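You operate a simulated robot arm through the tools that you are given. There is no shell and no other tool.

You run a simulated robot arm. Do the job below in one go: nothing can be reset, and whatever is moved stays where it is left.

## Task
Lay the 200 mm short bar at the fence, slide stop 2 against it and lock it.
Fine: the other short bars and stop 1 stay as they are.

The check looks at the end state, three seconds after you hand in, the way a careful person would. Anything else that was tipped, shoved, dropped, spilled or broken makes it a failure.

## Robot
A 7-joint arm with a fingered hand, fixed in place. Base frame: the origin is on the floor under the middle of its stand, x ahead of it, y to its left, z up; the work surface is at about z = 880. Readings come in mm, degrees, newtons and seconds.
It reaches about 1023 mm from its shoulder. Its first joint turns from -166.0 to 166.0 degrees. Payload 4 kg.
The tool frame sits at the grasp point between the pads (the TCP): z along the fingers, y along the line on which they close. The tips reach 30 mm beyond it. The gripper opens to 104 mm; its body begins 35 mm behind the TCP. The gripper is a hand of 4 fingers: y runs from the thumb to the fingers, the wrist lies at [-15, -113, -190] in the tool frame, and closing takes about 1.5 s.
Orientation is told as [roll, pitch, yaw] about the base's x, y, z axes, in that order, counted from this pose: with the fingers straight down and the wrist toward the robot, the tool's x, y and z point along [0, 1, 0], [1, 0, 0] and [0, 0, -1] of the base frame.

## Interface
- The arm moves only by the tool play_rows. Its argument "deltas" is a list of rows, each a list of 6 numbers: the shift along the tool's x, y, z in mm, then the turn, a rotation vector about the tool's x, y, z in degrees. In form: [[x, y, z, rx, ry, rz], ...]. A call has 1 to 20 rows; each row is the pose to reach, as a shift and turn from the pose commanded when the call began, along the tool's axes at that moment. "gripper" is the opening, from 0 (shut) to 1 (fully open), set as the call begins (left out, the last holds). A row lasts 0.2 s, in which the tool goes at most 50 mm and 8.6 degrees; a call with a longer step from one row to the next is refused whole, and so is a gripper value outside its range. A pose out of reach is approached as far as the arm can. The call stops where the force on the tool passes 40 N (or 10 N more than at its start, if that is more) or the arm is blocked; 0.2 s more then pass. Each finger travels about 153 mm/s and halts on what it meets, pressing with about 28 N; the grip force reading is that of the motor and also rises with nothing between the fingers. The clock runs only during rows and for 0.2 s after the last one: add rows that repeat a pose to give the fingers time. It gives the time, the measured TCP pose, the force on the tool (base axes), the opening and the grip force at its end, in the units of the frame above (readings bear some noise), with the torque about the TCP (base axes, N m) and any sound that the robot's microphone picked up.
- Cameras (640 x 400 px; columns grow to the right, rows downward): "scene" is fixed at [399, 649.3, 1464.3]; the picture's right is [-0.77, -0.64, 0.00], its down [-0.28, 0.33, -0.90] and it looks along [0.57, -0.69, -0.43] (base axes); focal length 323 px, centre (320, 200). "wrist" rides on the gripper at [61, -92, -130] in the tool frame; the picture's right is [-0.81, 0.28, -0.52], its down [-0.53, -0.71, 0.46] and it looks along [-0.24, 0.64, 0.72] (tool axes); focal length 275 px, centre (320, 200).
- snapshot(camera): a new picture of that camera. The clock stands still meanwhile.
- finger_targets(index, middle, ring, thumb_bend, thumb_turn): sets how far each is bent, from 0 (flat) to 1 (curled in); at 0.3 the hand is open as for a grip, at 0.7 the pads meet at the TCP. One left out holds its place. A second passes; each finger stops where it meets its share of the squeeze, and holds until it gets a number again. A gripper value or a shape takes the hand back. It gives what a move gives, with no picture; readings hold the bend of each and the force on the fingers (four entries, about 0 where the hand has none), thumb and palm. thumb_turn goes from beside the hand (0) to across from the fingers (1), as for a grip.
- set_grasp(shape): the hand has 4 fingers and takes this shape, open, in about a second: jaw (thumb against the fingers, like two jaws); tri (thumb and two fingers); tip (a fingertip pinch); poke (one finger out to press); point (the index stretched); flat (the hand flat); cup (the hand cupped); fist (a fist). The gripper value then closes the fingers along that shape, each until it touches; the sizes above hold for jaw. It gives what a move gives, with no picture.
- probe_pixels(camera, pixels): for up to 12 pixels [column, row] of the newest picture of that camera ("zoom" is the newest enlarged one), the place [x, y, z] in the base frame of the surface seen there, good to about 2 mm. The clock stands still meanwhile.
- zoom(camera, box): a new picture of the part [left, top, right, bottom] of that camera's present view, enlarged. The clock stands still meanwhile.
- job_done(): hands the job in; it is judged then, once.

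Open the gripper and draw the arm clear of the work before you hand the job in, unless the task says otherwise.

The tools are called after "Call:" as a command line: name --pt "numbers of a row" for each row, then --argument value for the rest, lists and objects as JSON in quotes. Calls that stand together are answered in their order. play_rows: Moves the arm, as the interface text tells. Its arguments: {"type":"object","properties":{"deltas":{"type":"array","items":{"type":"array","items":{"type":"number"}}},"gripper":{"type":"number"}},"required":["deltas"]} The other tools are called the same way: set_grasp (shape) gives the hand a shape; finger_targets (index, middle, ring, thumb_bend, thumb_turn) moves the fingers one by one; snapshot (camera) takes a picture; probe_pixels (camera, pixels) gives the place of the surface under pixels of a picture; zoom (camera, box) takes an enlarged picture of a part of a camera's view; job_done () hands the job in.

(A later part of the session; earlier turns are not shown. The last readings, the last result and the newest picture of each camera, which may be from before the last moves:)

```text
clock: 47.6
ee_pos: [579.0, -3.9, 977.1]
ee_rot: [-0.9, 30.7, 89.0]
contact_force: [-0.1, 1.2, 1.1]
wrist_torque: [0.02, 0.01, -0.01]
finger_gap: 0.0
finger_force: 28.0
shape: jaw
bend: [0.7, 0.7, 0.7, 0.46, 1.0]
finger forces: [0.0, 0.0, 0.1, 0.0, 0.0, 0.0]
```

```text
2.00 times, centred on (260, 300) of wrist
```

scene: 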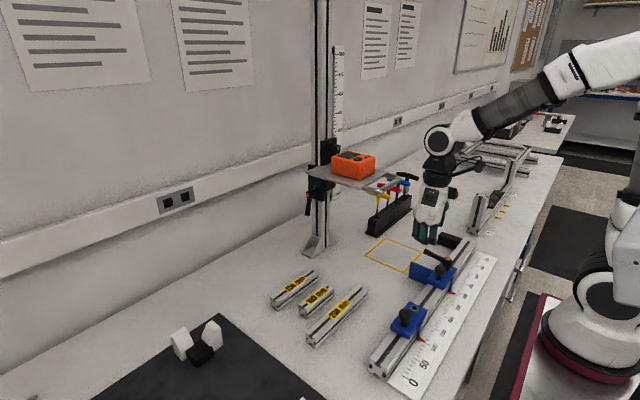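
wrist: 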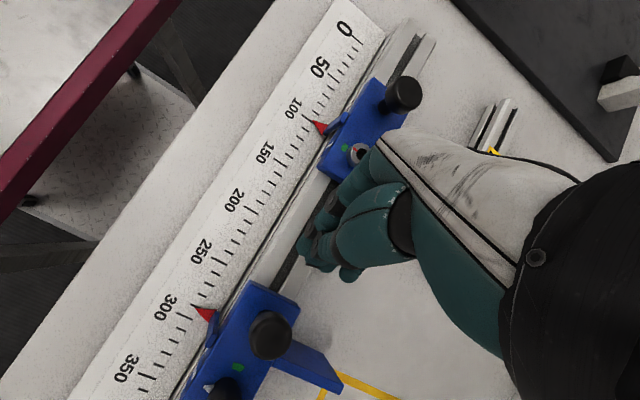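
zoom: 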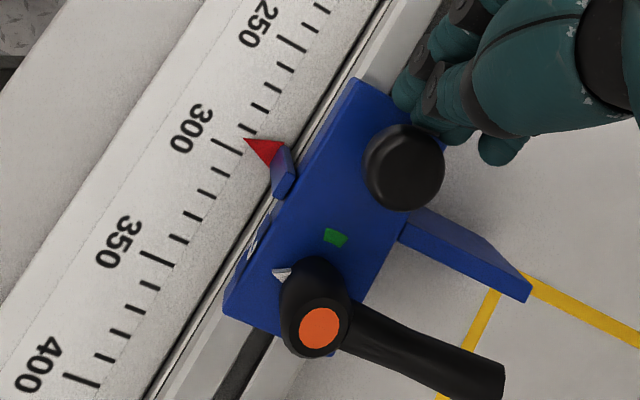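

Fingertips are just reaching the knob (no force yet). I push on another 14 mm in 2 mm steps.

Call:
play_rows --pt "0 -1.7 1 0 0 0" --pt "0 -3.5 2 0 0 0" --pt "0 -5.2 3 0 0 0" --pt "0 -6.9 4 0 0 0" --pt "0 -8.7 5 0 0 0" --pt "0 -10.4 6 0 0 0" --pt "0 -12.1 7 0 0 0"

Call:
zoom --camera "scene" --box '[420, 230, 500, 310]'

Call:
zoom --camera "wrist" --box '[140, 200, 380, 400]'

```text
clock: 49.2
ee_pos: [578.4, -18.3, 978.7]
ee_rot: [-0.7, 30.6, 88.9]
contact_force: [-0.8, 0.3, -0.3]
wrist_torque: [0.04, -0.07, -0.03]
finger_gap: 0.0
finger_force: 28.1
shape: jaw
bend: [0.7, 0.7, 0.7, 0.46, 1.0]
finger forces: [0.0, 0.0, 0.0, 0.1, 0.0, 0.0]
```

```text
5.00 times, centred on (460, 270) of scene
```

zoom: 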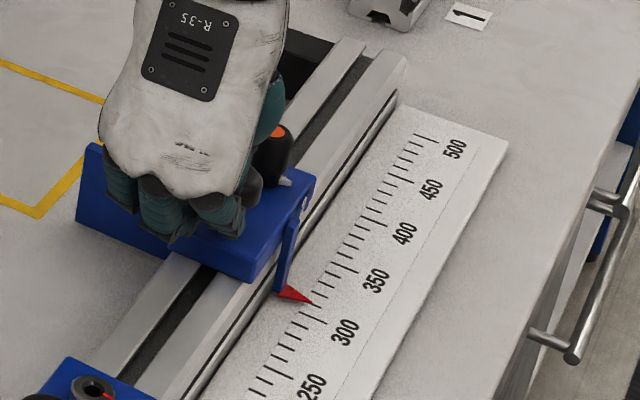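

```text
2.00 times, centred on (260, 300) of wrist
```

zoom: 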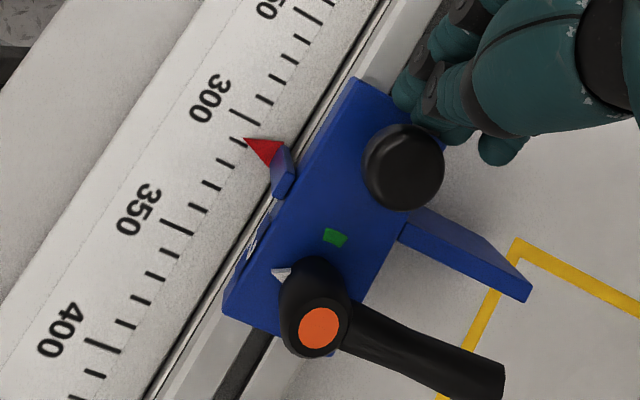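

The stop slid freely in -y with almost no force; pointer now reads about 308. So the lever at ~90° is unlocked, and now I need to bring the stop back in +y to make room. I lift and go round to the -y side of the hub.

Call:
play_rows --pt "0 3 -1.7 0 0 0" --pt "0 -8 -21 0 0 0" --pt "0 -20 -42 0 0 0" --pt "0 -34.4 -66.6 0 0 0" --pt "0 -34.4 -66.6 0 0 0"

Call:
play_rows --pt "-5 -12 7 0 4 6.93" --pt "-10 -24 14 0 8 13.86" --pt "-15 -36 21 0 12 20.78" --pt "-20 -48 28 0 16 27.71" --pt "-25 -60 35 0 20 34.64" --pt "-25 -72 42 0 24 41.57" --pt "-25 -84 48 0 28 48.5" --pt "-25 -96 56 0 32 55.43" --pt "-25 -108 63 0 36 62.35" --pt "-25 -115 66 0 40 69.28" --pt "-25 -115 66 0 44.5 77" --pt "-25 -115 66 0 44.5 77"

Call:
snapshot --camera "wrist"

Call:
zoom --camera "scene" --box '[400, 200, 500, 300]'

```text
clock: 50.4
ee_pos: [577.6, -13.8, 1054.7]
ee_rot: [-0.8, 30.6, 88.9]
contact_force: [0.4, 0.3, -0.5]
wrist_torque: [0.01, 0.01, 0.01]
finger_gap: 0.2
finger_force: 28.1
shape: jaw
bend: [0.7, 0.7, 0.7, 0.46, 1.0]
finger forces: [0.1, 0.0, 0.0, 0.1, 0.1, 0.1]
```

```text
refused: row 11 steps farther than a row can; nothing moved
```

```text
taken
```

wrist: 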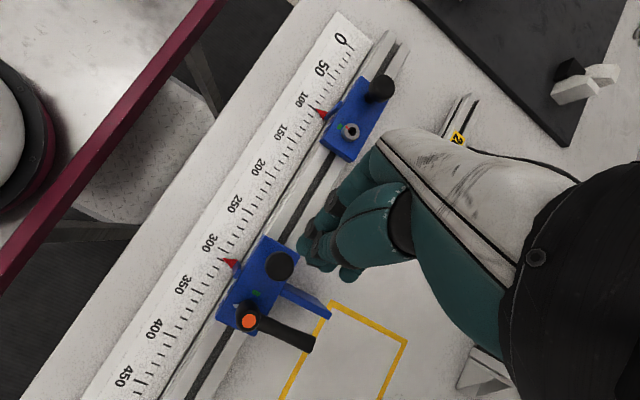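

```text
4.00 times, centred on (450, 250) of scene
```

zoom: 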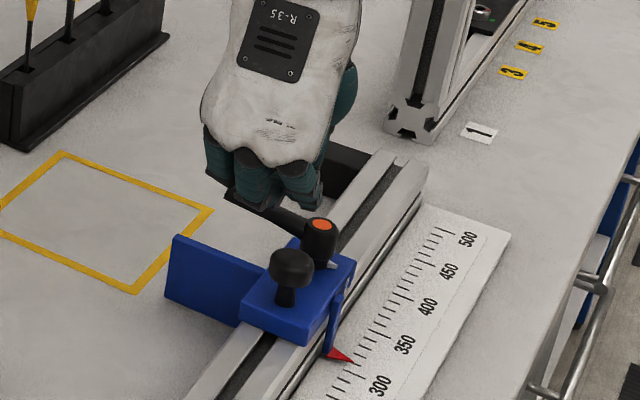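

The second move was refused for one oversized turn step; I resend it with smaller steps (stop pointer now ~308, hub at y≈-100).

Call:
play_rows --pt "-2 -12 7 0 4 6.93" --pt "-4 -24 14 0 8 13.86" --pt "-6 -36 21 0 12 20.78" --pt "-8 -48 28 0 16 27.71" --pt "-10 -60 35 0 20 34.64" --pt "-12 -72 42 0 24 41.57" --pt "-15 -84 49 0 28 48.5" --pt "-15 -96 56 0 32 55.43" --pt "-15 -108 63 0 36 62.35" --pt "-15 -117.8 68 0 40 69.28" --pt "-15 -117.8 68 0 43 74.5" --pt "-15 -117.8 68 0 44.5 77" --pt "-15 -117.8 68 0 44.5 77"

Call:
snapshot --camera "wrist"

```text
clock: 53.2
ee_pos: [590.8, -149.8, 1054.4]
ee_rot: [-0.6, 29.4, 0.0]
contact_force: [-0.1, -0.5, -0.4]
wrist_torque: [0.0, 0.0, 0.03]
finger_gap: 0.1
finger_force: 28.1
shape: jaw
bend: [0.7, 0.7, 0.7, 0.46, 1.0]
finger forces: [0.0, 0.1, 0.0, 0.0, 0.1, 0.0]
```

```text
taken
```

wrist: 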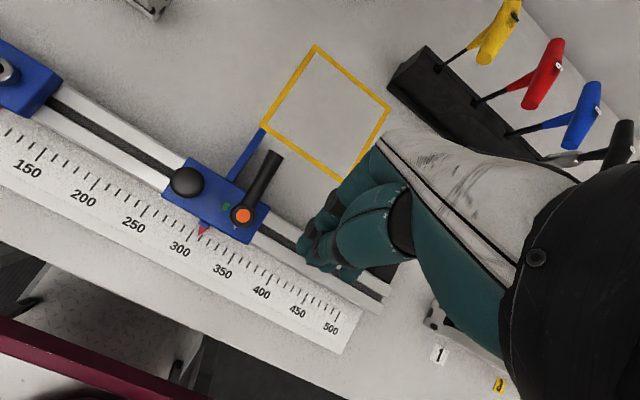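

I descend to z≈977 on the -y side of the hub, then push +y in steps.

Call:
play_rows --pt "0 12.8 22 0 0 0" --pt "0 25.6 44 0 0 0" --pt "0 38.5 66.7 0 0 0" --pt "0 38.5 66.7 0 0 0"

Call:
play_rows --pt "8 0 0 0 0 0" --pt "14 0 0 0 0 0" --pt "19 0 0 0 0 0" --pt "23 0 0 0 0 0" --pt "26 0 0 0 0 0" --pt "29 0 0 0 0 0" --pt "32 0 0 0 0 0" --pt "35 0 0 0 0 0"

Call:
zoom --camera "wrist" --box '[180, 130, 360, 300]'

Call:
zoom --camera "scene" --box '[420, 230, 500, 310]'

```text
clock: 54.2
ee_pos: [593.1, -150.1, 976.5]
ee_rot: [-0.5, 29.2, 0.1]
contact_force: [0.1, 0.4, 1.0]
wrist_torque: [0.01, 0.01, -0.02]
finger_gap: 0.0
finger_force: 28.5
shape: jaw
bend: [0.7, 0.7, 0.7, 0.46, 1.0]
finger forces: [0.0, 0.0, 0.0, 0.0, 0.0, 0.1]
```

```text
clock: 56.0
ee_pos: [592.0, -115.6, 977.5]
ee_rot: [-0.6, 29.3, 0.1]
contact_force: [0.4, -1.2, -0.6]
wrist_torque: [-0.02, -0.01, -0.03]
finger_gap: 0.0
finger_force: 27.4
shape: jaw
bend: [0.7, 0.7, 0.7, 0.46, 1.0]
finger forces: [0.0, 0.0, 0.0, 0.0, 0.1, 0.0]
```

```text
2.35 times, centred on (270, 215) of wrist
```

zoom: 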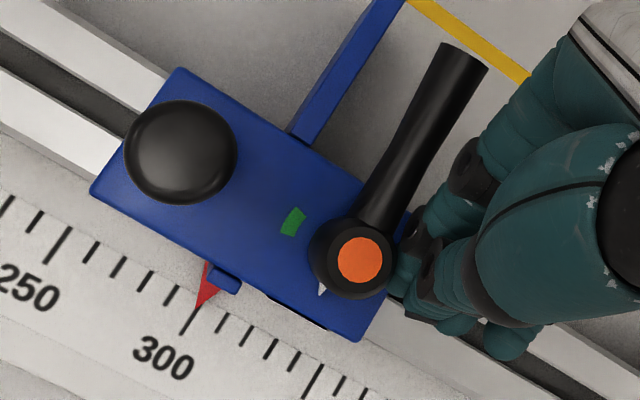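

```text
5.00 times, centred on (460, 270) of scene
```

zoom: 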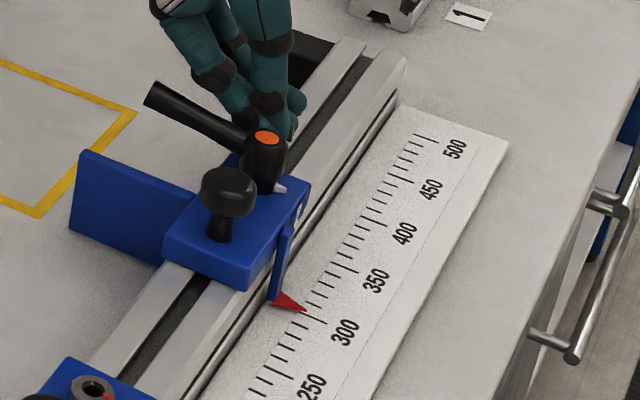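

It slides freely in +y too (pointer ~302, ~1 N). I keep pushing +y about 32 mm more to open the gap.

Call:
play_rows --pt "5 0 0 0 0 0" --pt "10 0 0 0 0 0" --pt "15 0 0 0 0 0" --pt "20 0 0 0 0 0" --pt "25 0 0 0 0 0" --pt "30 0 0 0 0 0" --pt "32 0 0 0 0 0"

Call:
zoom --camera "wrist" --box '[180, 130, 360, 300]'

Call:
zoom --camera "scene" --box '[420, 230, 500, 310]'

```text
clock: 57.0
ee_pos: [592.3, -103.7, 978.3]
ee_rot: [-0.9, 29.2, -0.1]
contact_force: [2.3, -26.0, -1.3]
wrist_torque: [-0.69, -0.09, 0.26]
finger_gap: 0.0
finger_force: 27.6
shape: jaw
bend: [0.7, 0.7, 0.7, 0.46, 1.0]
finger forces: [0.0, 0.0, 0.0, 0.1, 0.0, 0.0]
stopped in row 4: the force on the tool passed its limit at 45 N (the readings are from after the stop); the commanded pose is now the measured one
```

```text
2.35 times, centred on (270, 215) of wrist
```

zoom: 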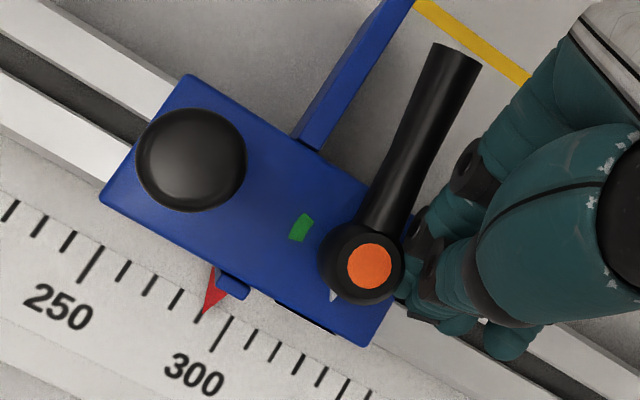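

```text
5.00 times, centred on (460, 270) of scene
```

zoom: 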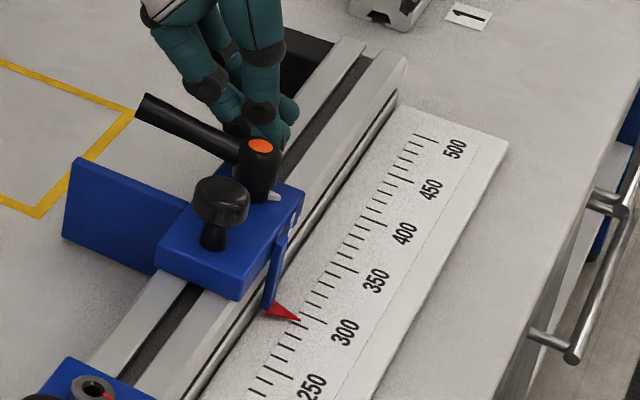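

The stop ran into a hard end at the same place as before, pointer ~292: that is simply its travel limit, so the lever at ~90° is unlocked and the gap (≈208 mm) is the most available. I back off, rise, and head over toward the bars.

Call:
play_rows --pt "-6 0 0 0 0 0" --pt "-6 -16 -28 0 0 0" --pt "-6 -33 -57 0 0 0" --pt "-6 -50 -86.6 0 0 0" --pt "-6 -65 -112 0 0 0"

Call:
play_rows --pt "0 8 -20 -3 0 0" --pt "20 16 -30 -8 0 0" --pt "50 22 -35 -15 0 0" --pt "85 28 -40 -22 0 0" --pt "120 35 -45 -29 0 0" --pt "160 45 -45 -29 0 0" --pt "200 55 -45 -29 0 0" --pt "230 60 -45 -29 0 0" --pt "230 60 -45 -29 0 0" --gripper 1

Call:
snapshot --camera "wrist"

Call:
snapshot --camera "scene"

```text
clock: 58.1
ee_pos: [590.5, -106.4, 1107.3]
ee_rot: [-0.7, 29.3, -0.1]
contact_force: [-0.2, 0.0, -0.7]
wrist_torque: [-0.01, 0.05, 0.01]
finger_gap: 0.0
finger_force: 27.7
shape: jaw
bend: [0.7, 0.7, 0.7, 0.47, 1.0]
finger forces: [0.1, 0.0, 0.0, 0.1, 0.0, 0.1]
```

```text
clock: 60.1
ee_pos: [662.9, 125.5, 1113.4]
ee_rot: [-0.8, 0.3, 0.4]
contact_force: [0.1, 0.1, 0.5]
wrist_torque: [-0.02, 0.03, -0.02]
finger_gap: 104.0
finger_force: 0.0
shape: jaw
bend: [0.3, 0.3, 0.3, 0.3, 0.98]
finger forces: [0.0, 0.0, 0.1, 0.1, 0.0, 0.0]
```

```text
taken
```

wrist: 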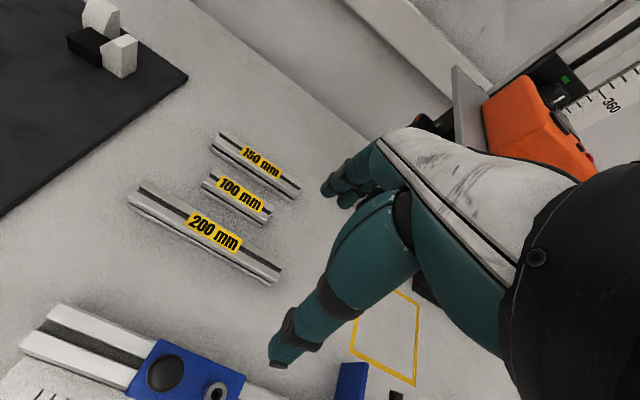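

```text
taken
```

scene: 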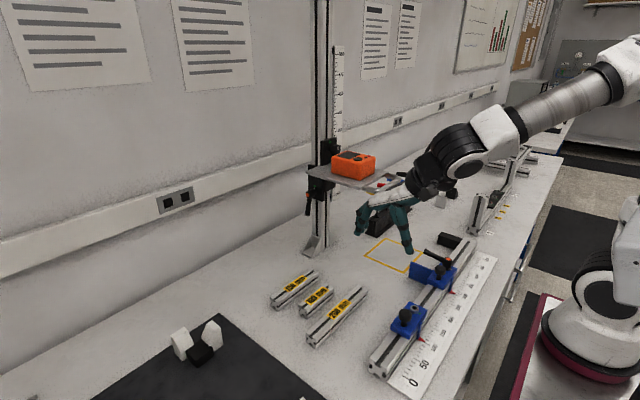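

Now I zoom on the bars in the wrist view and probe the edges of the 200 mm and 100 mm bars.

Call:
zoom --camera "wrist" --box '[110, 120, 310, 300]'

Call:
probe_pixels --camera "zoom" --pixels '[[95, 210], [60, 240], [75, 225], [545, 465], [500, 450], [548, 475], [300, 355], [300, 300], [350, 330], [320, 170], [300, 185], [500, 290]]'

```text
2.22 times, centred on (210, 210) of wrist
```

zoom: 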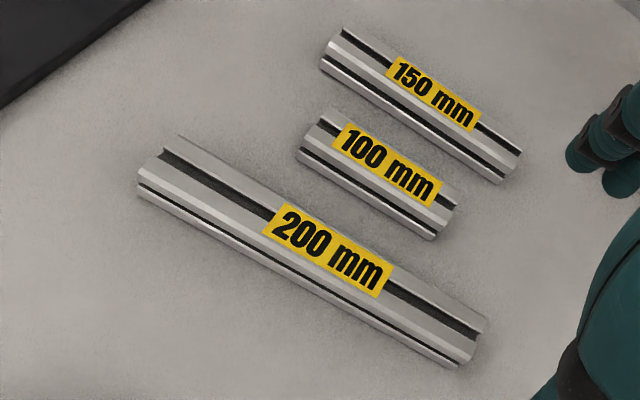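

```text
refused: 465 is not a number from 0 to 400
```

I probe points on the top faces of the 200 mm bar (zoom corners (180,137), (138,178), (485,320), (460,355)) and the near edge of the 100 mm bar.

Call:
probe_pixels --camera "zoom" --pixels '[[182, 140], [142, 178], [163, 155], [483, 322], [462, 355], [472, 338], [322, 220], [300, 268], [303, 150], [434, 235], [437, 215], [325, 115]]'

Call:
probe_pixels --camera "zoom" --pixels '[[250, 178], [235, 190], [215, 205], [205, 222], [400, 280], [390, 300], [370, 295], [370, 315], [365, 330], [456, 208], [345, 165], [360, 140]]'

```text
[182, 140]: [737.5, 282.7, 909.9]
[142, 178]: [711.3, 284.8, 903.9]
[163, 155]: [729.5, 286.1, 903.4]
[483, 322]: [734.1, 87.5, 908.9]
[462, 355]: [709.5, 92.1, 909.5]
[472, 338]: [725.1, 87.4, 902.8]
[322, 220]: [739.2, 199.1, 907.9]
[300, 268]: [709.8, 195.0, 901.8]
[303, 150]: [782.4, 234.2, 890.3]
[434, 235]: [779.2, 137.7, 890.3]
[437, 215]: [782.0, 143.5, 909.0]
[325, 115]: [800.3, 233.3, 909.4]
```

```text
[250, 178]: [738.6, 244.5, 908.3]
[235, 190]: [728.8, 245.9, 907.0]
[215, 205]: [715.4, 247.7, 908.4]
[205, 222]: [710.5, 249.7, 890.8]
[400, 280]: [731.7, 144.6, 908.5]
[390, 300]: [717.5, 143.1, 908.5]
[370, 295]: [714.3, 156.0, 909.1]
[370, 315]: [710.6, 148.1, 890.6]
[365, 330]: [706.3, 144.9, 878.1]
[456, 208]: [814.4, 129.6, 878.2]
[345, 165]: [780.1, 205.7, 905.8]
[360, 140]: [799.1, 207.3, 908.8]
```

Bar 200 mm: x≈710-740, y≈86-286, top z≈909; the 100 mm bar's near face is at x≈780. I move above its middle (725,190) at z≈980 with a 52 mm opening and the hand levelled.

Call:
play_rows --pt "16 15 30 -0.1 0.2 0.1" --pt "32 31 60 -0.2 0.4 0.2" --pt "48 46 95 -0.3 0.6 0.3" --pt "64.5 62 133 -0.3 0.8 0.4" --pt "64.5 62 133 -0.3 0.8 0.4" --gripper 0.5

Call:
snapshot --camera "wrist"

Call:
zoom --camera "scene" --box '[250, 200, 420, 370]'

```text
clock: 61.4
ee_pos: [726.9, 188.8, 980.0]
ee_rot: [0.0, -0.1, 0.0]
contact_force: [-0.2, -0.4, 0.3]
wrist_torque: [0.03, -0.01, 0.0]
finger_gap: 52.7
finger_force: 0.1
shape: jaw
bend: [0.74, 0.44, 0.41, 0.69, 1.0]
finger forces: [0.0, 0.0, 0.0, 0.0, 0.0, 0.0]
```

```text
taken
```

wrist: 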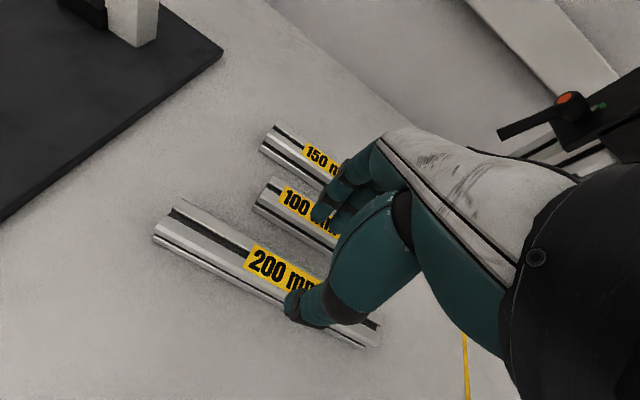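

```text
2.35 times, centred on (335, 285) of scene
```

zoom: 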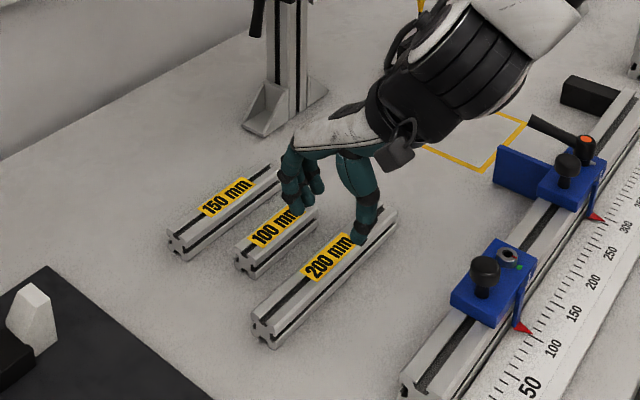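

Before descending I check the thumb tip (288,305) and finger tip (320,215) positions against the bar edges.

Call:
zoom --camera "wrist" --box '[260, 140, 400, 340]'

Call:
probe_pixels --camera "wrist" --pixels '[[287, 300], [292, 315], [315, 323], [300, 295], [315, 217], [325, 222], [335, 228], [345, 225], [320, 205], [335, 195], [355, 205], [340, 215]]'

Call:
probe_pixels --camera "scene" --pixels '[[487, 303], [372, 265], [368, 275], [376, 262], [362, 300], [373, 272], [377, 285], [380, 258], [375, 280], [385, 285]]'

```text
2.00 times, centred on (330, 240) of wrist
```

zoom: 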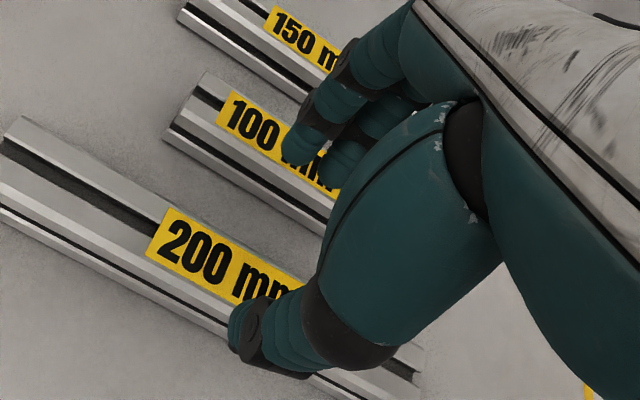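

```text
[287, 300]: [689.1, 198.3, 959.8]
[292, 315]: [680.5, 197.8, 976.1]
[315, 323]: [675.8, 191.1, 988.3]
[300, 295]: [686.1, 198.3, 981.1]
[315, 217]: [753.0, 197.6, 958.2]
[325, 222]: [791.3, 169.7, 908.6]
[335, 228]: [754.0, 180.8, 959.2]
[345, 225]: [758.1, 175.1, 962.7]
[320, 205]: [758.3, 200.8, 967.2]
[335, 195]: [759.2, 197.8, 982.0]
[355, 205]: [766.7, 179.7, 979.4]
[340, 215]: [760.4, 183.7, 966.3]
```

```text
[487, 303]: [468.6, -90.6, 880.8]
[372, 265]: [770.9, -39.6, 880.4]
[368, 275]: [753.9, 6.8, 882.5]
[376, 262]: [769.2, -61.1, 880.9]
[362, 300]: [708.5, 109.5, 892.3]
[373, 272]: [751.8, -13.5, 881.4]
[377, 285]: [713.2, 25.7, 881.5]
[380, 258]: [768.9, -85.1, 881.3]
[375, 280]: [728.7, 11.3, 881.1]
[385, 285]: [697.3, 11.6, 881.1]
```

Pads are at x≈701 and 753, straddling the bar (710-740) and clear of the 100 mm bar (780). I descend to z≈914.

Call:
play_rows --pt "0 -1.5 22 0 0 0" --pt "0 -1.5 44 0 0 0" --pt "0 -1.5 58 0 0 0" --pt "0 -1.5 66 0 0 0" --pt "0 -1.5 66 0 0 0"

Call:
snapshot --camera "wrist"

Call:
zoom --camera "scene" --box '[270, 230, 400, 360]'

```text
clock: 62.5
ee_pos: [722.9, 190.1, 913.1]
ee_rot: [0.1, -0.1, -0.1]
contact_force: [-0.1, -0.1, -0.3]
wrist_torque: [0.01, 0.01, -0.02]
finger_gap: 52.1
finger_force: 0.0
shape: jaw
bend: [0.74, 0.45, 0.41, 0.69, 1.0]
finger forces: [0.1, 0.2, 0.1, 0.1, 0.0, 0.0]
```

```text
taken
```

wrist: 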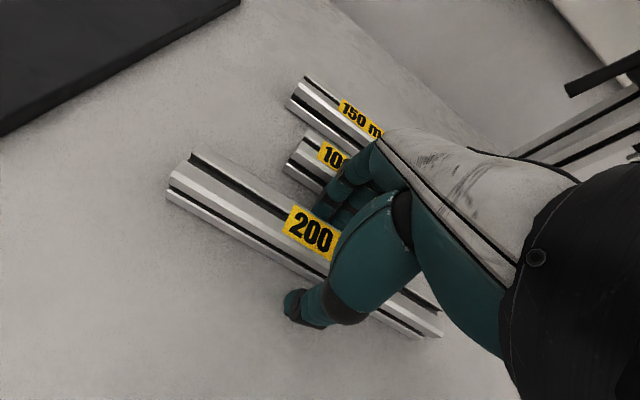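

```text
3.08 times, centred on (335, 295) of scene
```

zoom: 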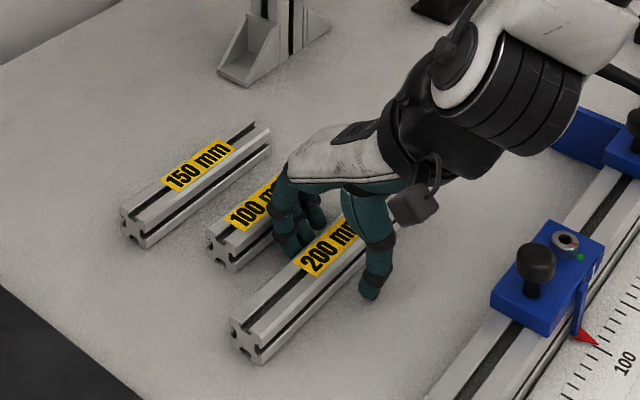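

The hand straddles the bar with no contact. I close the fingers on it.

Call:
play_rows --pt "0 0 0 0 0 0" --pt "0 0 0 0 0 0" --pt "0 0 0 0 0 0" --pt "0 0 0 0 0 0" --pt "0 0 0 0 0 0" --pt "0 0 0 0 0 0" --gripper 0

Call:
snapshot --camera "wrist"

Call:
zoom --camera "scene" --box '[270, 230, 400, 360]'

```text
clock: 64.0
ee_pos: [724.2, 189.6, 912.7]
ee_rot: [0.1, -0.1, -0.1]
contact_force: [-0.9, 0.1, 0.6]
wrist_torque: [0.04, 0.0, -0.02]
finger_gap: 24.3
finger_force: 28.3
shape: jaw
bend: [0.74, 0.56, 0.56, 0.74, 1.0]
finger forces: [15.2, 7.1, 3.2, 0.0, 25.5, 0.1]
```

```text
taken
```

wrist: 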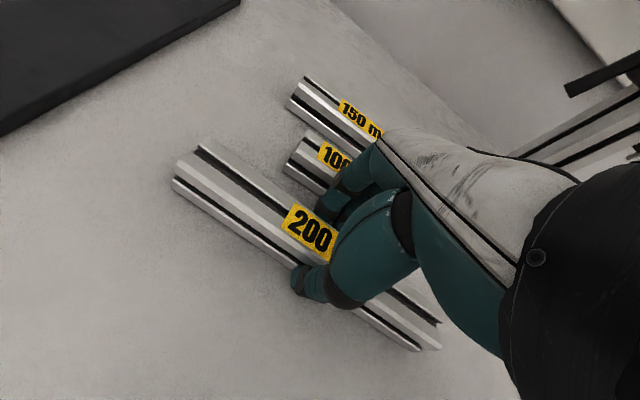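

```text
3.08 times, centred on (335, 295) of scene
```

zoom: 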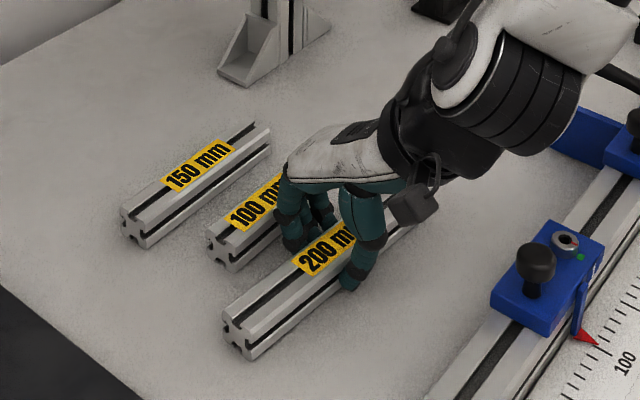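

The bar is gripped (thumb 25 N vs fingers 15+7+3 N). I lift it slowly by 80 mm.

Call:
play_rows --pt "0 0 -5 0 0 0" --pt "0 0 -15 0 0 0" --pt "0 0 -30 0 0 0" --pt "0 0 -50 0 0 0" --pt "0 0 -70 0 0 0" --pt "0 0 -80 0 0 0" --pt "0 0 -80 0 0 0"

Call:
snapshot --camera "wrist"

Call:
snapshot --camera "scene"

```text
clock: 65.5
ee_pos: [722.9, 188.3, 993.7]
ee_rot: [0.0, -0.1, -0.1]
contact_force: [0.2, -0.1, -2.3]
wrist_torque: [0.01, 0.0, -0.01]
finger_gap: 24.7
finger_force: 28.3
shape: jaw
bend: [0.74, 0.56, 0.56, 0.74, 1.0]
finger forces: [15.3, 7.0, 3.3, 0.0, 25.5, 0.1]
```

```text
taken
```

wrist: 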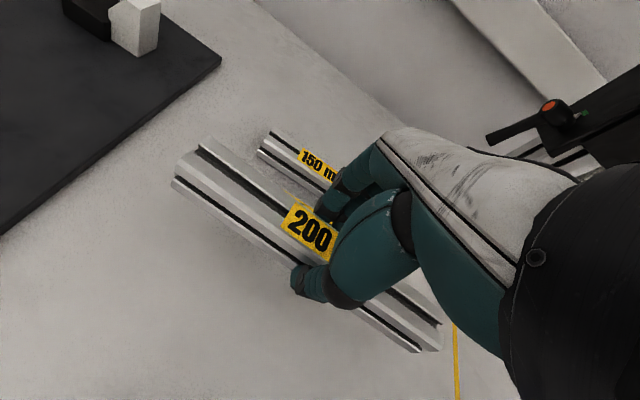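

```text
taken
```

scene: 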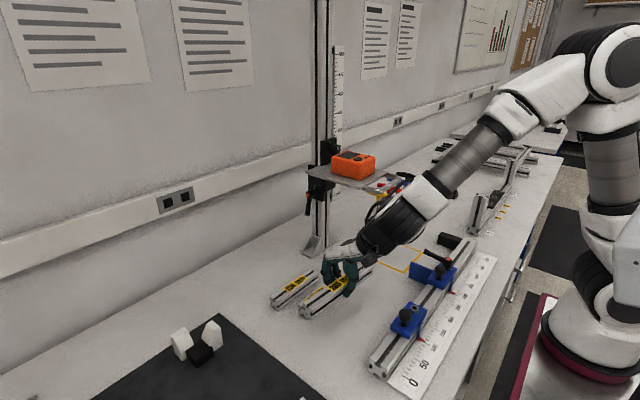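

The bar is in the hand (weight ~2 N). I measure its pose in the grip by probing its end and edges in the wrist view.

Call:
zoom --camera "wrist" --box '[160, 120, 460, 360]'

Call:
probe_pixels --camera "wrist" --pixels '[[210, 140], [178, 172], [195, 155], [185, 185], [260, 182], [240, 208], [270, 185], [420, 300], [425, 325], [410, 345], [438, 345], [395, 318]]'

Call:
zoom --camera "scene" --box '[290, 230, 400, 330]'

Call:
probe_pixels --camera "zoom" --pixels '[[60, 320], [80, 360], [40, 330], [100, 300], [130, 290], [80, 335], [90, 345], [150, 300], [55, 345]]'

```text
1.67 times, centred on (310, 240) of wrist
```

zoom: 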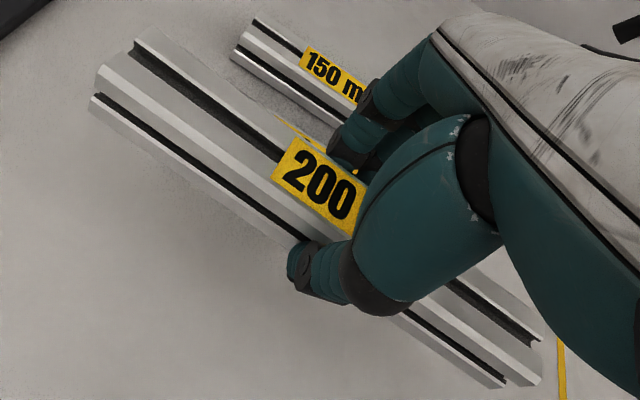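

```text
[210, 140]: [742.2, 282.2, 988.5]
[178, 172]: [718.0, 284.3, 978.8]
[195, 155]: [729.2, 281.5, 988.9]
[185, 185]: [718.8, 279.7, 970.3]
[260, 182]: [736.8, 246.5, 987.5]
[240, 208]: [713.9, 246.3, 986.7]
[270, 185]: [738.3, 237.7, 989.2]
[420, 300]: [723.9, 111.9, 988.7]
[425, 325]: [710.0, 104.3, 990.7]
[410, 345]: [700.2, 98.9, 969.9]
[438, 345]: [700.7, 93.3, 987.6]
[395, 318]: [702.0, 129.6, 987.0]
```

```text
4.00 times, centred on (345, 280) of scene
```

zoom: 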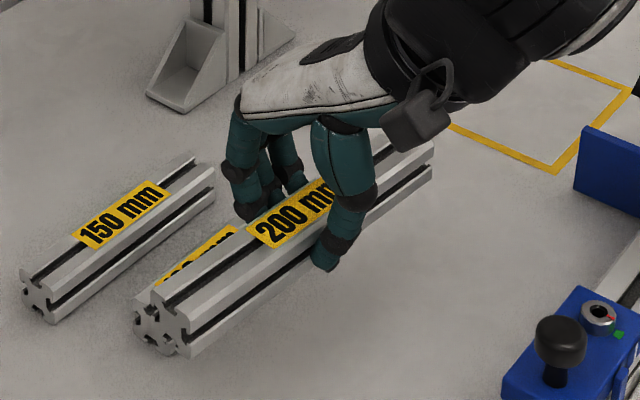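

```text
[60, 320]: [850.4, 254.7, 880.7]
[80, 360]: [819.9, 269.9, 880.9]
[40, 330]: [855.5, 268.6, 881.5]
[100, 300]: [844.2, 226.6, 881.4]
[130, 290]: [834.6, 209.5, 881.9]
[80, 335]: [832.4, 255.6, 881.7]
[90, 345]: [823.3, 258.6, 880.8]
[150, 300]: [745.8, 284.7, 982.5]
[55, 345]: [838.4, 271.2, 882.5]
```

The bar is yawed about 5.6° clockwise in the grip but level; I'll correct that with the hand's yaw. First I probe the shelf's near edge and handle loop (scene ~ (350-400,175-192)) to plan a safe path.

Call:
zoom --camera "scene" --box '[300, 140, 420, 220]'

Call:
probe_pixels --camera "zoom" --pixels '[[60, 160], [200, 210], [310, 265], [350, 260], [400, 245], [420, 215], [340, 240], [480, 190], [330, 255], [250, 230], [410, 230], [150, 195]]'

```text
5.00 times, centred on (360, 180) of scene
```

zoom: 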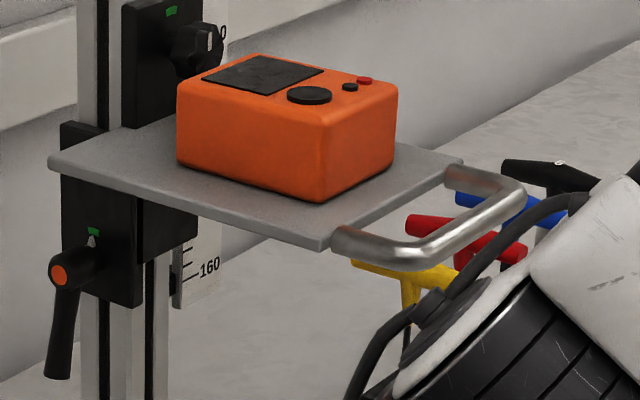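

```text
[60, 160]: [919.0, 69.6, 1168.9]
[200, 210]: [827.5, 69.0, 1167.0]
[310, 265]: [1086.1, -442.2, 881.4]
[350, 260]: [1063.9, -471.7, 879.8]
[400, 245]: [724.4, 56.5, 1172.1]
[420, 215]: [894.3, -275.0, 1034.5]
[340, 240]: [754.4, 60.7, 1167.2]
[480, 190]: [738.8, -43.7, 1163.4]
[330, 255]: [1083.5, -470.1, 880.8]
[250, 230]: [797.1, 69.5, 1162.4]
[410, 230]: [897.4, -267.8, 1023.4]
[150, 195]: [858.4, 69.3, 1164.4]
```

The shelf's handle loop reaches to x≈710 at z≈1165, so I travel at TCP x≈675, z≈1000, turning yaw +5.6° to square up the bar, and go to y≈-160.

Call:
play_rows --pt "0 -12 -2 0 0 -1.4" --pt "0 -24 -4 0 0 -2.8" --pt "0 -36 -6 0 0 -4.2" --pt "0 -48 -7 0 0 -5.6" --pt "-20 -48 -7 0 0 -5.6" --pt "-50 -48 -7 0 0 -5.6" --pt "-80 -48 -7 0 0 -5.6" --pt "-110 -48 -7 0 0 -5.6" --pt "-140 -48 -7 0 0 -5.6" --pt "-170 -48 -7 0 0 -5.6"

Call:
snapshot --camera "scene"

```text
clock: 67.8
ee_pos: [675.3, 18.6, 999.1]
ee_rot: [0.0, -0.1, 5.7]
contact_force: [0.2, 0.2, -2.4]
wrist_torque: [-0.02, 0.01, 0.0]
finger_gap: 24.6
finger_force: 28.1
shape: jaw
bend: [0.74, 0.56, 0.56, 0.74, 1.0]
finger forces: [15.3, 6.9, 3.4, 0.0, 25.4, 0.1]
```

```text
taken
```

scene: 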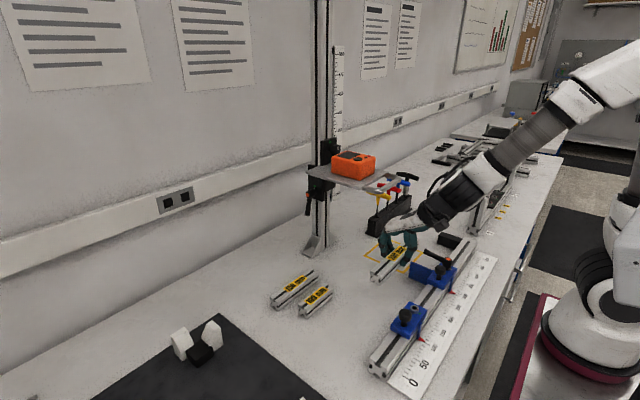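

Bar is carried steadily. I continue 180 mm in -y at the same height, to y≈-161.

Call:
play_rows --pt "-29.8 -3 0 0 0 0" --pt "-59.7 -6 0 0 0 0" --pt "-89.5 -9 0 0 0 0" --pt "-119.4 -11.9 0 0 0 0" --pt "-149.3 -14.9 0 0 0 0" --pt "-179.1 -17.9 0 0 0 0" --pt "-179.1 -17.9 0 0 0 0"

Call:
snapshot --camera "wrist"

Call:
zoom --camera "scene" --box '[390, 190, 510, 310]'

```text
clock: 69.3
ee_pos: [672.5, -161.2, 1001.1]
ee_rot: [0.1, -0.1, 5.7]
contact_force: [0.4, 0.5, -2.1]
wrist_torque: [0.02, 0.04, 0.0]
finger_gap: 24.5
finger_force: 27.8
shape: jaw
bend: [0.74, 0.56, 0.57, 0.75, 1.0]
finger forces: [15.6, 6.7, 3.3, 0.1, 25.6, 0.0]
out of reach, approached as far as the arm can: row 3
```

```text
taken
```

wrist: 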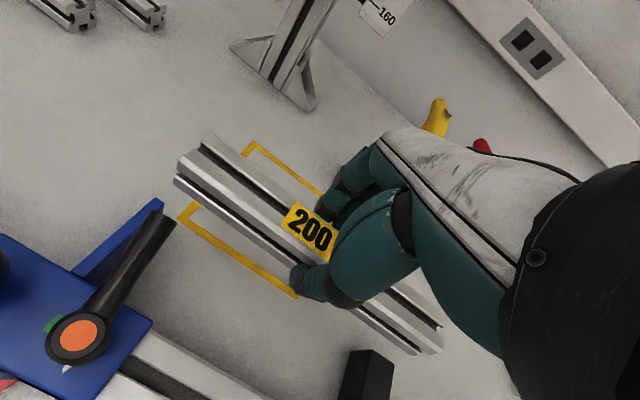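

```text
3.33 times, centred on (450, 250) of scene
```

zoom: 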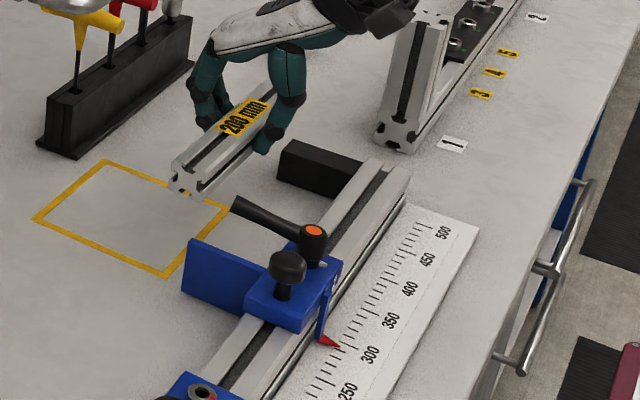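

Holding at (672,-161,1001). I probe the bar's two ends plus the paddle and fence faces to align it.

Call:
zoom --camera "wrist" --box '[80, 120, 240, 280]'

Call:
probe_pixels --camera "wrist" --pixels '[[212, 137], [205, 148], [180, 165], [178, 178], [182, 183], [220, 145], [195, 187], [432, 338], [438, 342], [440, 330], [415, 350], [420, 345]]'

Call:
probe_pixels --camera "wrist" --pixels '[[155, 202], [161, 202], [100, 255], [95, 275], [80, 285], [165, 205], [370, 355], [345, 395], [352, 355], [390, 352], [355, 375], [340, 385]]'

```text
2.50 times, centred on (160, 200) of wrist
```

zoom: 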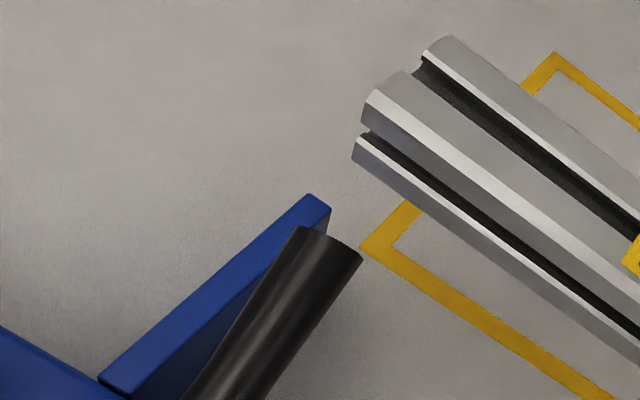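

```text
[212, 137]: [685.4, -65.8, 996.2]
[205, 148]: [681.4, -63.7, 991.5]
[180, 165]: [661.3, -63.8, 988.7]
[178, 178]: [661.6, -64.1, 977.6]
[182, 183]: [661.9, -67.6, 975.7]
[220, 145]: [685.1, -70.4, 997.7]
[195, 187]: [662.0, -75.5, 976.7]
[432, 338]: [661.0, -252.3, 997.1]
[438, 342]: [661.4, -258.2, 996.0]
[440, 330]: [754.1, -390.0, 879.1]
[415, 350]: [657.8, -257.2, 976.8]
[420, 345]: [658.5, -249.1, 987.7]
```

```text
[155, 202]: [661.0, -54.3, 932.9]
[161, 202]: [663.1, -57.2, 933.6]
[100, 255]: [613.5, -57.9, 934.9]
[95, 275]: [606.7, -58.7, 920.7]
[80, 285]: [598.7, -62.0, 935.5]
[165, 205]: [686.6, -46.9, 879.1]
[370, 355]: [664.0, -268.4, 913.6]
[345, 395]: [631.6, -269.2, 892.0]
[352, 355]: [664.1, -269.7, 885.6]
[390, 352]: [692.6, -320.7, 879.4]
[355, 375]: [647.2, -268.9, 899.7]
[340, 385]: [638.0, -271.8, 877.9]
```

Bar ends are at y≈-64 and ≈-264, the gap runs from the paddle at ≈-59 to the fence at ≈-269. I shift 8 mm in +x (clear of lever and fence ends), 2.5 mm toward the fence, yaw +1°, and go down to z≈955.

Call:
play_rows --pt "-3.3 7.7 0 0 0 -1" --pt "-3.3 7.7 15 0 0 -1" --pt "-3.3 7.7 30 0 0 -1" --pt "-3.3 7.7 46 0 0 -1" --pt "-3.3 7.7 46 0 0 -1"

Call:
snapshot --camera "wrist"

Call:
zoom --camera "scene" --box '[400, 200, 500, 300]'

```text
clock: 70.5
ee_pos: [681.7, -162.5, 957.5]
ee_rot: [-0.1, -0.1, 6.7]
contact_force: [0.4, 0.0, -2.7]
wrist_torque: [-0.03, 0.0, -0.03]
finger_gap: 24.8
finger_force: 28.4
shape: jaw
bend: [0.74, 0.56, 0.57, 0.75, 1.0]
finger forces: [15.7, 6.6, 3.3, 0.0, 25.7, 0.1]
```

```text
taken
```

wrist: 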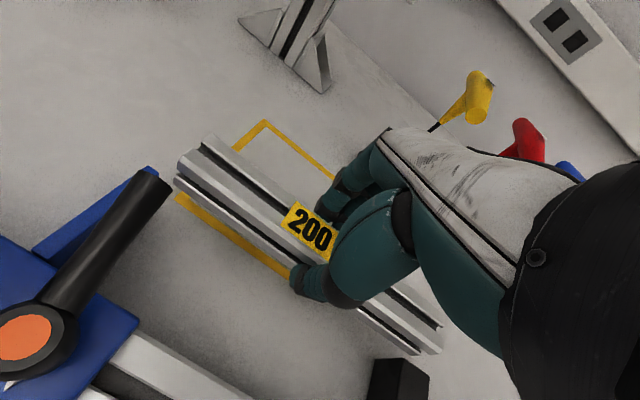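

```text
4.00 times, centred on (450, 250) of scene
```

zoom: 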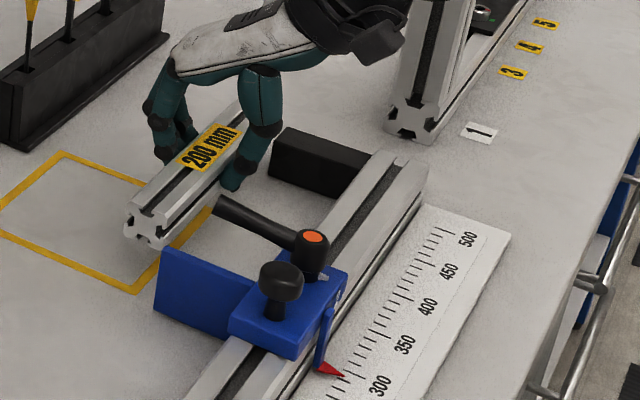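

Clear so far. I descend another 38 mm so the bar hangs about 4 mm above the table, outside the paddle and fence ends.

Call:
play_rows --pt "0 0 13 0 0 0" --pt "0 0 26 0 0 0" --pt "0 0 34 0 0 0" --pt "0 0 38 0 0 0" --pt "0 0 38 0 0 0"

Call:
snapshot --camera "wrist"

Call:
zoom --camera "scene" --box '[400, 210, 490, 300]'

```text
clock: 71.8
ee_pos: [682.2, -162.5, 918.2]
ee_rot: [0.0, 0.0, 6.5]
contact_force: [0.0, 0.4, -1.6]
wrist_torque: [0.01, 0.0, 0.0]
finger_gap: 24.3
finger_force: 28.0
shape: jaw
bend: [0.74, 0.56, 0.57, 0.75, 1.0]
finger forces: [15.6, 6.7, 3.3, 0.1, 25.6, 0.1]
```

```text
taken
```

wrist: 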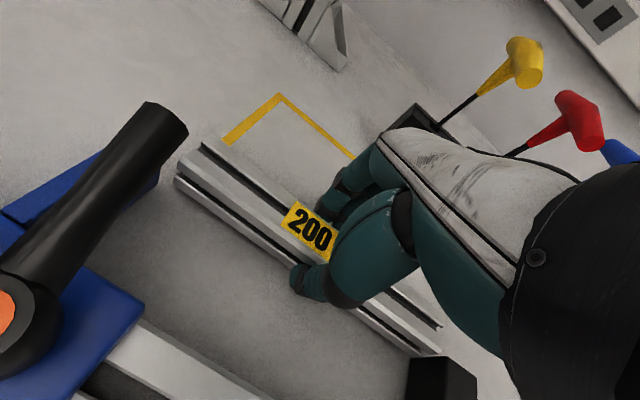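

```text
4.44 times, centred on (445, 255) of scene
```

zoom: 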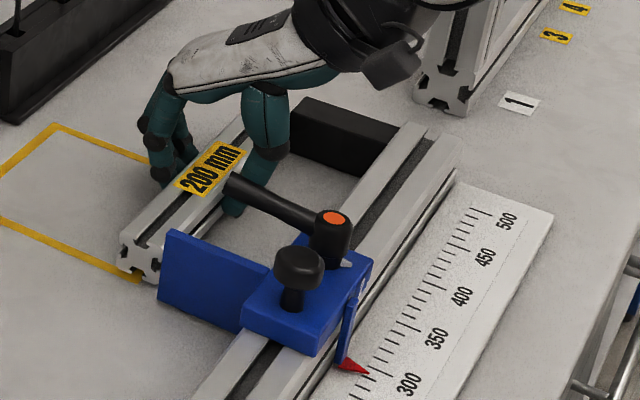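

The bar hangs just outside the paddle and fence. I probe the bar ends against the fence face (415,365) and paddle edge (155,180) before sliding in.

Call:
zoom --camera "wrist" --box '[360, 290, 500, 400]'

Call:
probe_pixels --camera "zoom" --pixels '[[335, 220], [350, 215], [345, 235], [300, 225], [320, 240], [230, 240], [228, 280], [260, 250], [300, 260], [360, 225], [225, 320], [310, 200]]'

Call:
zoom --camera "wrist" --box '[90, 100, 250, 240]'

Call:
probe_pixels --camera "zoom" --pixels '[[455, 170], [395, 215], [350, 245], [350, 290], [365, 305], [440, 180], [280, 300], [290, 310], [300, 120], [380, 130], [500, 215], [400, 310]]'

```text
3.64 times, centred on (430, 345) of wrist
```

zoom: 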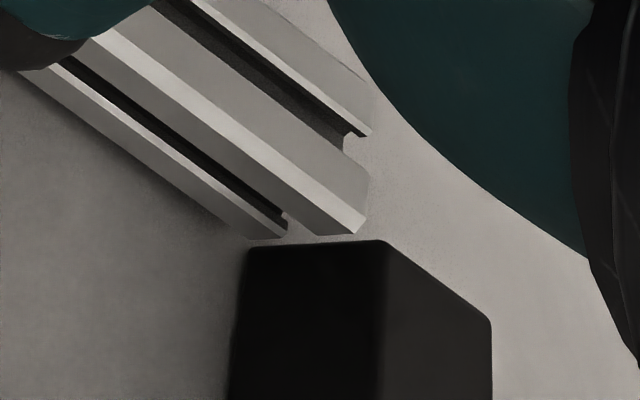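

```text
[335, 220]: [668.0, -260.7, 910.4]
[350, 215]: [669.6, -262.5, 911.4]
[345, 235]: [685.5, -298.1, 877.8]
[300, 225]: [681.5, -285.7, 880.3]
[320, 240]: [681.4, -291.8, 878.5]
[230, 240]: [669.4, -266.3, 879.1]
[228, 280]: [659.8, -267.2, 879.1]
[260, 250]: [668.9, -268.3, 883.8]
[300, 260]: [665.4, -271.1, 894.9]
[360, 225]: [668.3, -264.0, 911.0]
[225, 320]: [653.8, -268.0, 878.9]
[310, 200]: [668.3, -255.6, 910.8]
```

```text
2.86 times, centred on (170, 170) of wrist
```

zoom: 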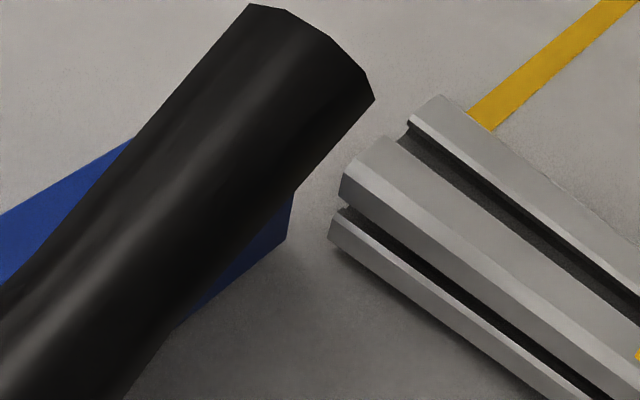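

```text
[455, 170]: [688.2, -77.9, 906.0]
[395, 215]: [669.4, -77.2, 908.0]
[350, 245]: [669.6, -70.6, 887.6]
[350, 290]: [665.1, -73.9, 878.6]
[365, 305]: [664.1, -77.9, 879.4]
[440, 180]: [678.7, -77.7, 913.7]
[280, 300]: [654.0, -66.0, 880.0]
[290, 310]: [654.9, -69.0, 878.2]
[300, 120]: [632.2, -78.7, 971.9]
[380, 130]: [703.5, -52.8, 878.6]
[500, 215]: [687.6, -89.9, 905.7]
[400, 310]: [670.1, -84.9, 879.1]
```

About 4 mm clearance at the fence and 6 mm at the paddle. I slide the bar in -x in small steps toward the rail, 20 mm first.

Call:
play_rows --pt "0.9 -7.9 0 0 0 0" --pt "1.8 -15.9 0 0 0 0" --pt "2.3 -20 0 0 0 0" --pt "2.3 -20 0 0 0 0"

Call:
snapshot --camera "wrist"

Call:
zoom --camera "wrist" --box '[360, 290, 500, 400]'

Call:
zoom --camera "scene" --box '[400, 210, 490, 300]'

```text
clock: 72.8
ee_pos: [668.3, -164.8, 918.3]
ee_rot: [0.2, -0.1, 6.6]
contact_force: [-0.4, 0.2, -1.6]
wrist_torque: [0.01, -0.01, -0.03]
finger_gap: 24.2
finger_force: 28.0
shape: jaw
bend: [0.74, 0.56, 0.57, 0.75, 1.0]
finger forces: [15.6, 6.8, 3.3, 0.1, 25.6, 0.0]
out of reach, approached as far as the arm can: row 2, 3, 4
```

```text
taken
```

wrist: 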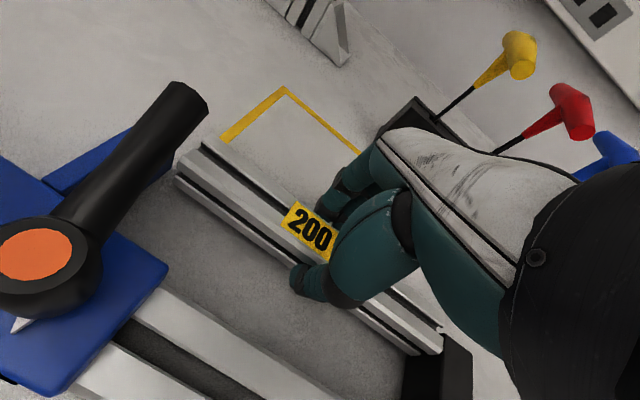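

```text
3.64 times, centred on (430, 345) of wrist
```

zoom: 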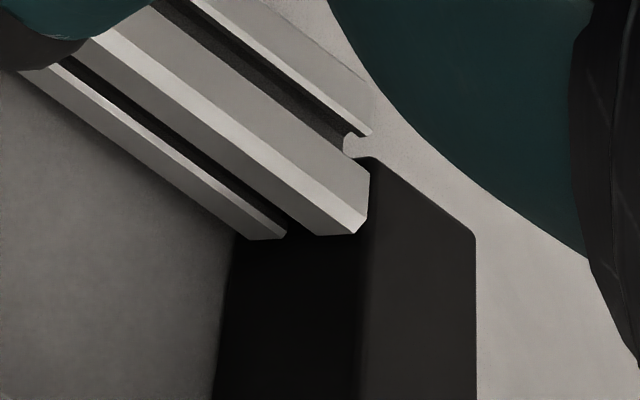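

```text
4.44 times, centred on (445, 255) of scene
```

zoom: 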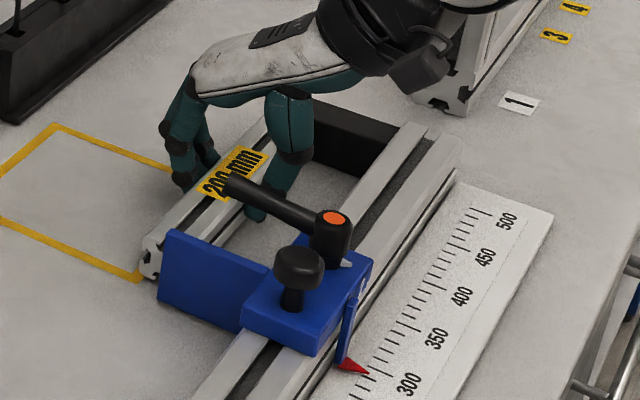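

The arm reaches its limit at x≈668 with the hand vertical; the bar already overlaps the fence and paddle ends. I lay it down here, then will rake it to the rail with the fingers. Lowering about 4.5 mm onto the table.

Call:
play_rows --pt "0 0 2 0 0 0" --pt "0 0 3.5 0 0 0" --pt "0 0 4.5 0 0 0" --pt "0 0 4.5 0 0 0"

```text
clock: 73.8
ee_pos: [668.8, -164.7, 914.6]
ee_rot: [0.1, 0.0, 6.6]
contact_force: [0.7, 0.6, -0.7]
wrist_torque: [-0.02, 0.0, -0.01]
finger_gap: 24.3
finger_force: 27.9
shape: jaw
bend: [0.74, 0.56, 0.57, 0.75, 1.0]
finger forces: [15.5, 6.7, 3.2, 0.0, 25.8, 0.0]
```

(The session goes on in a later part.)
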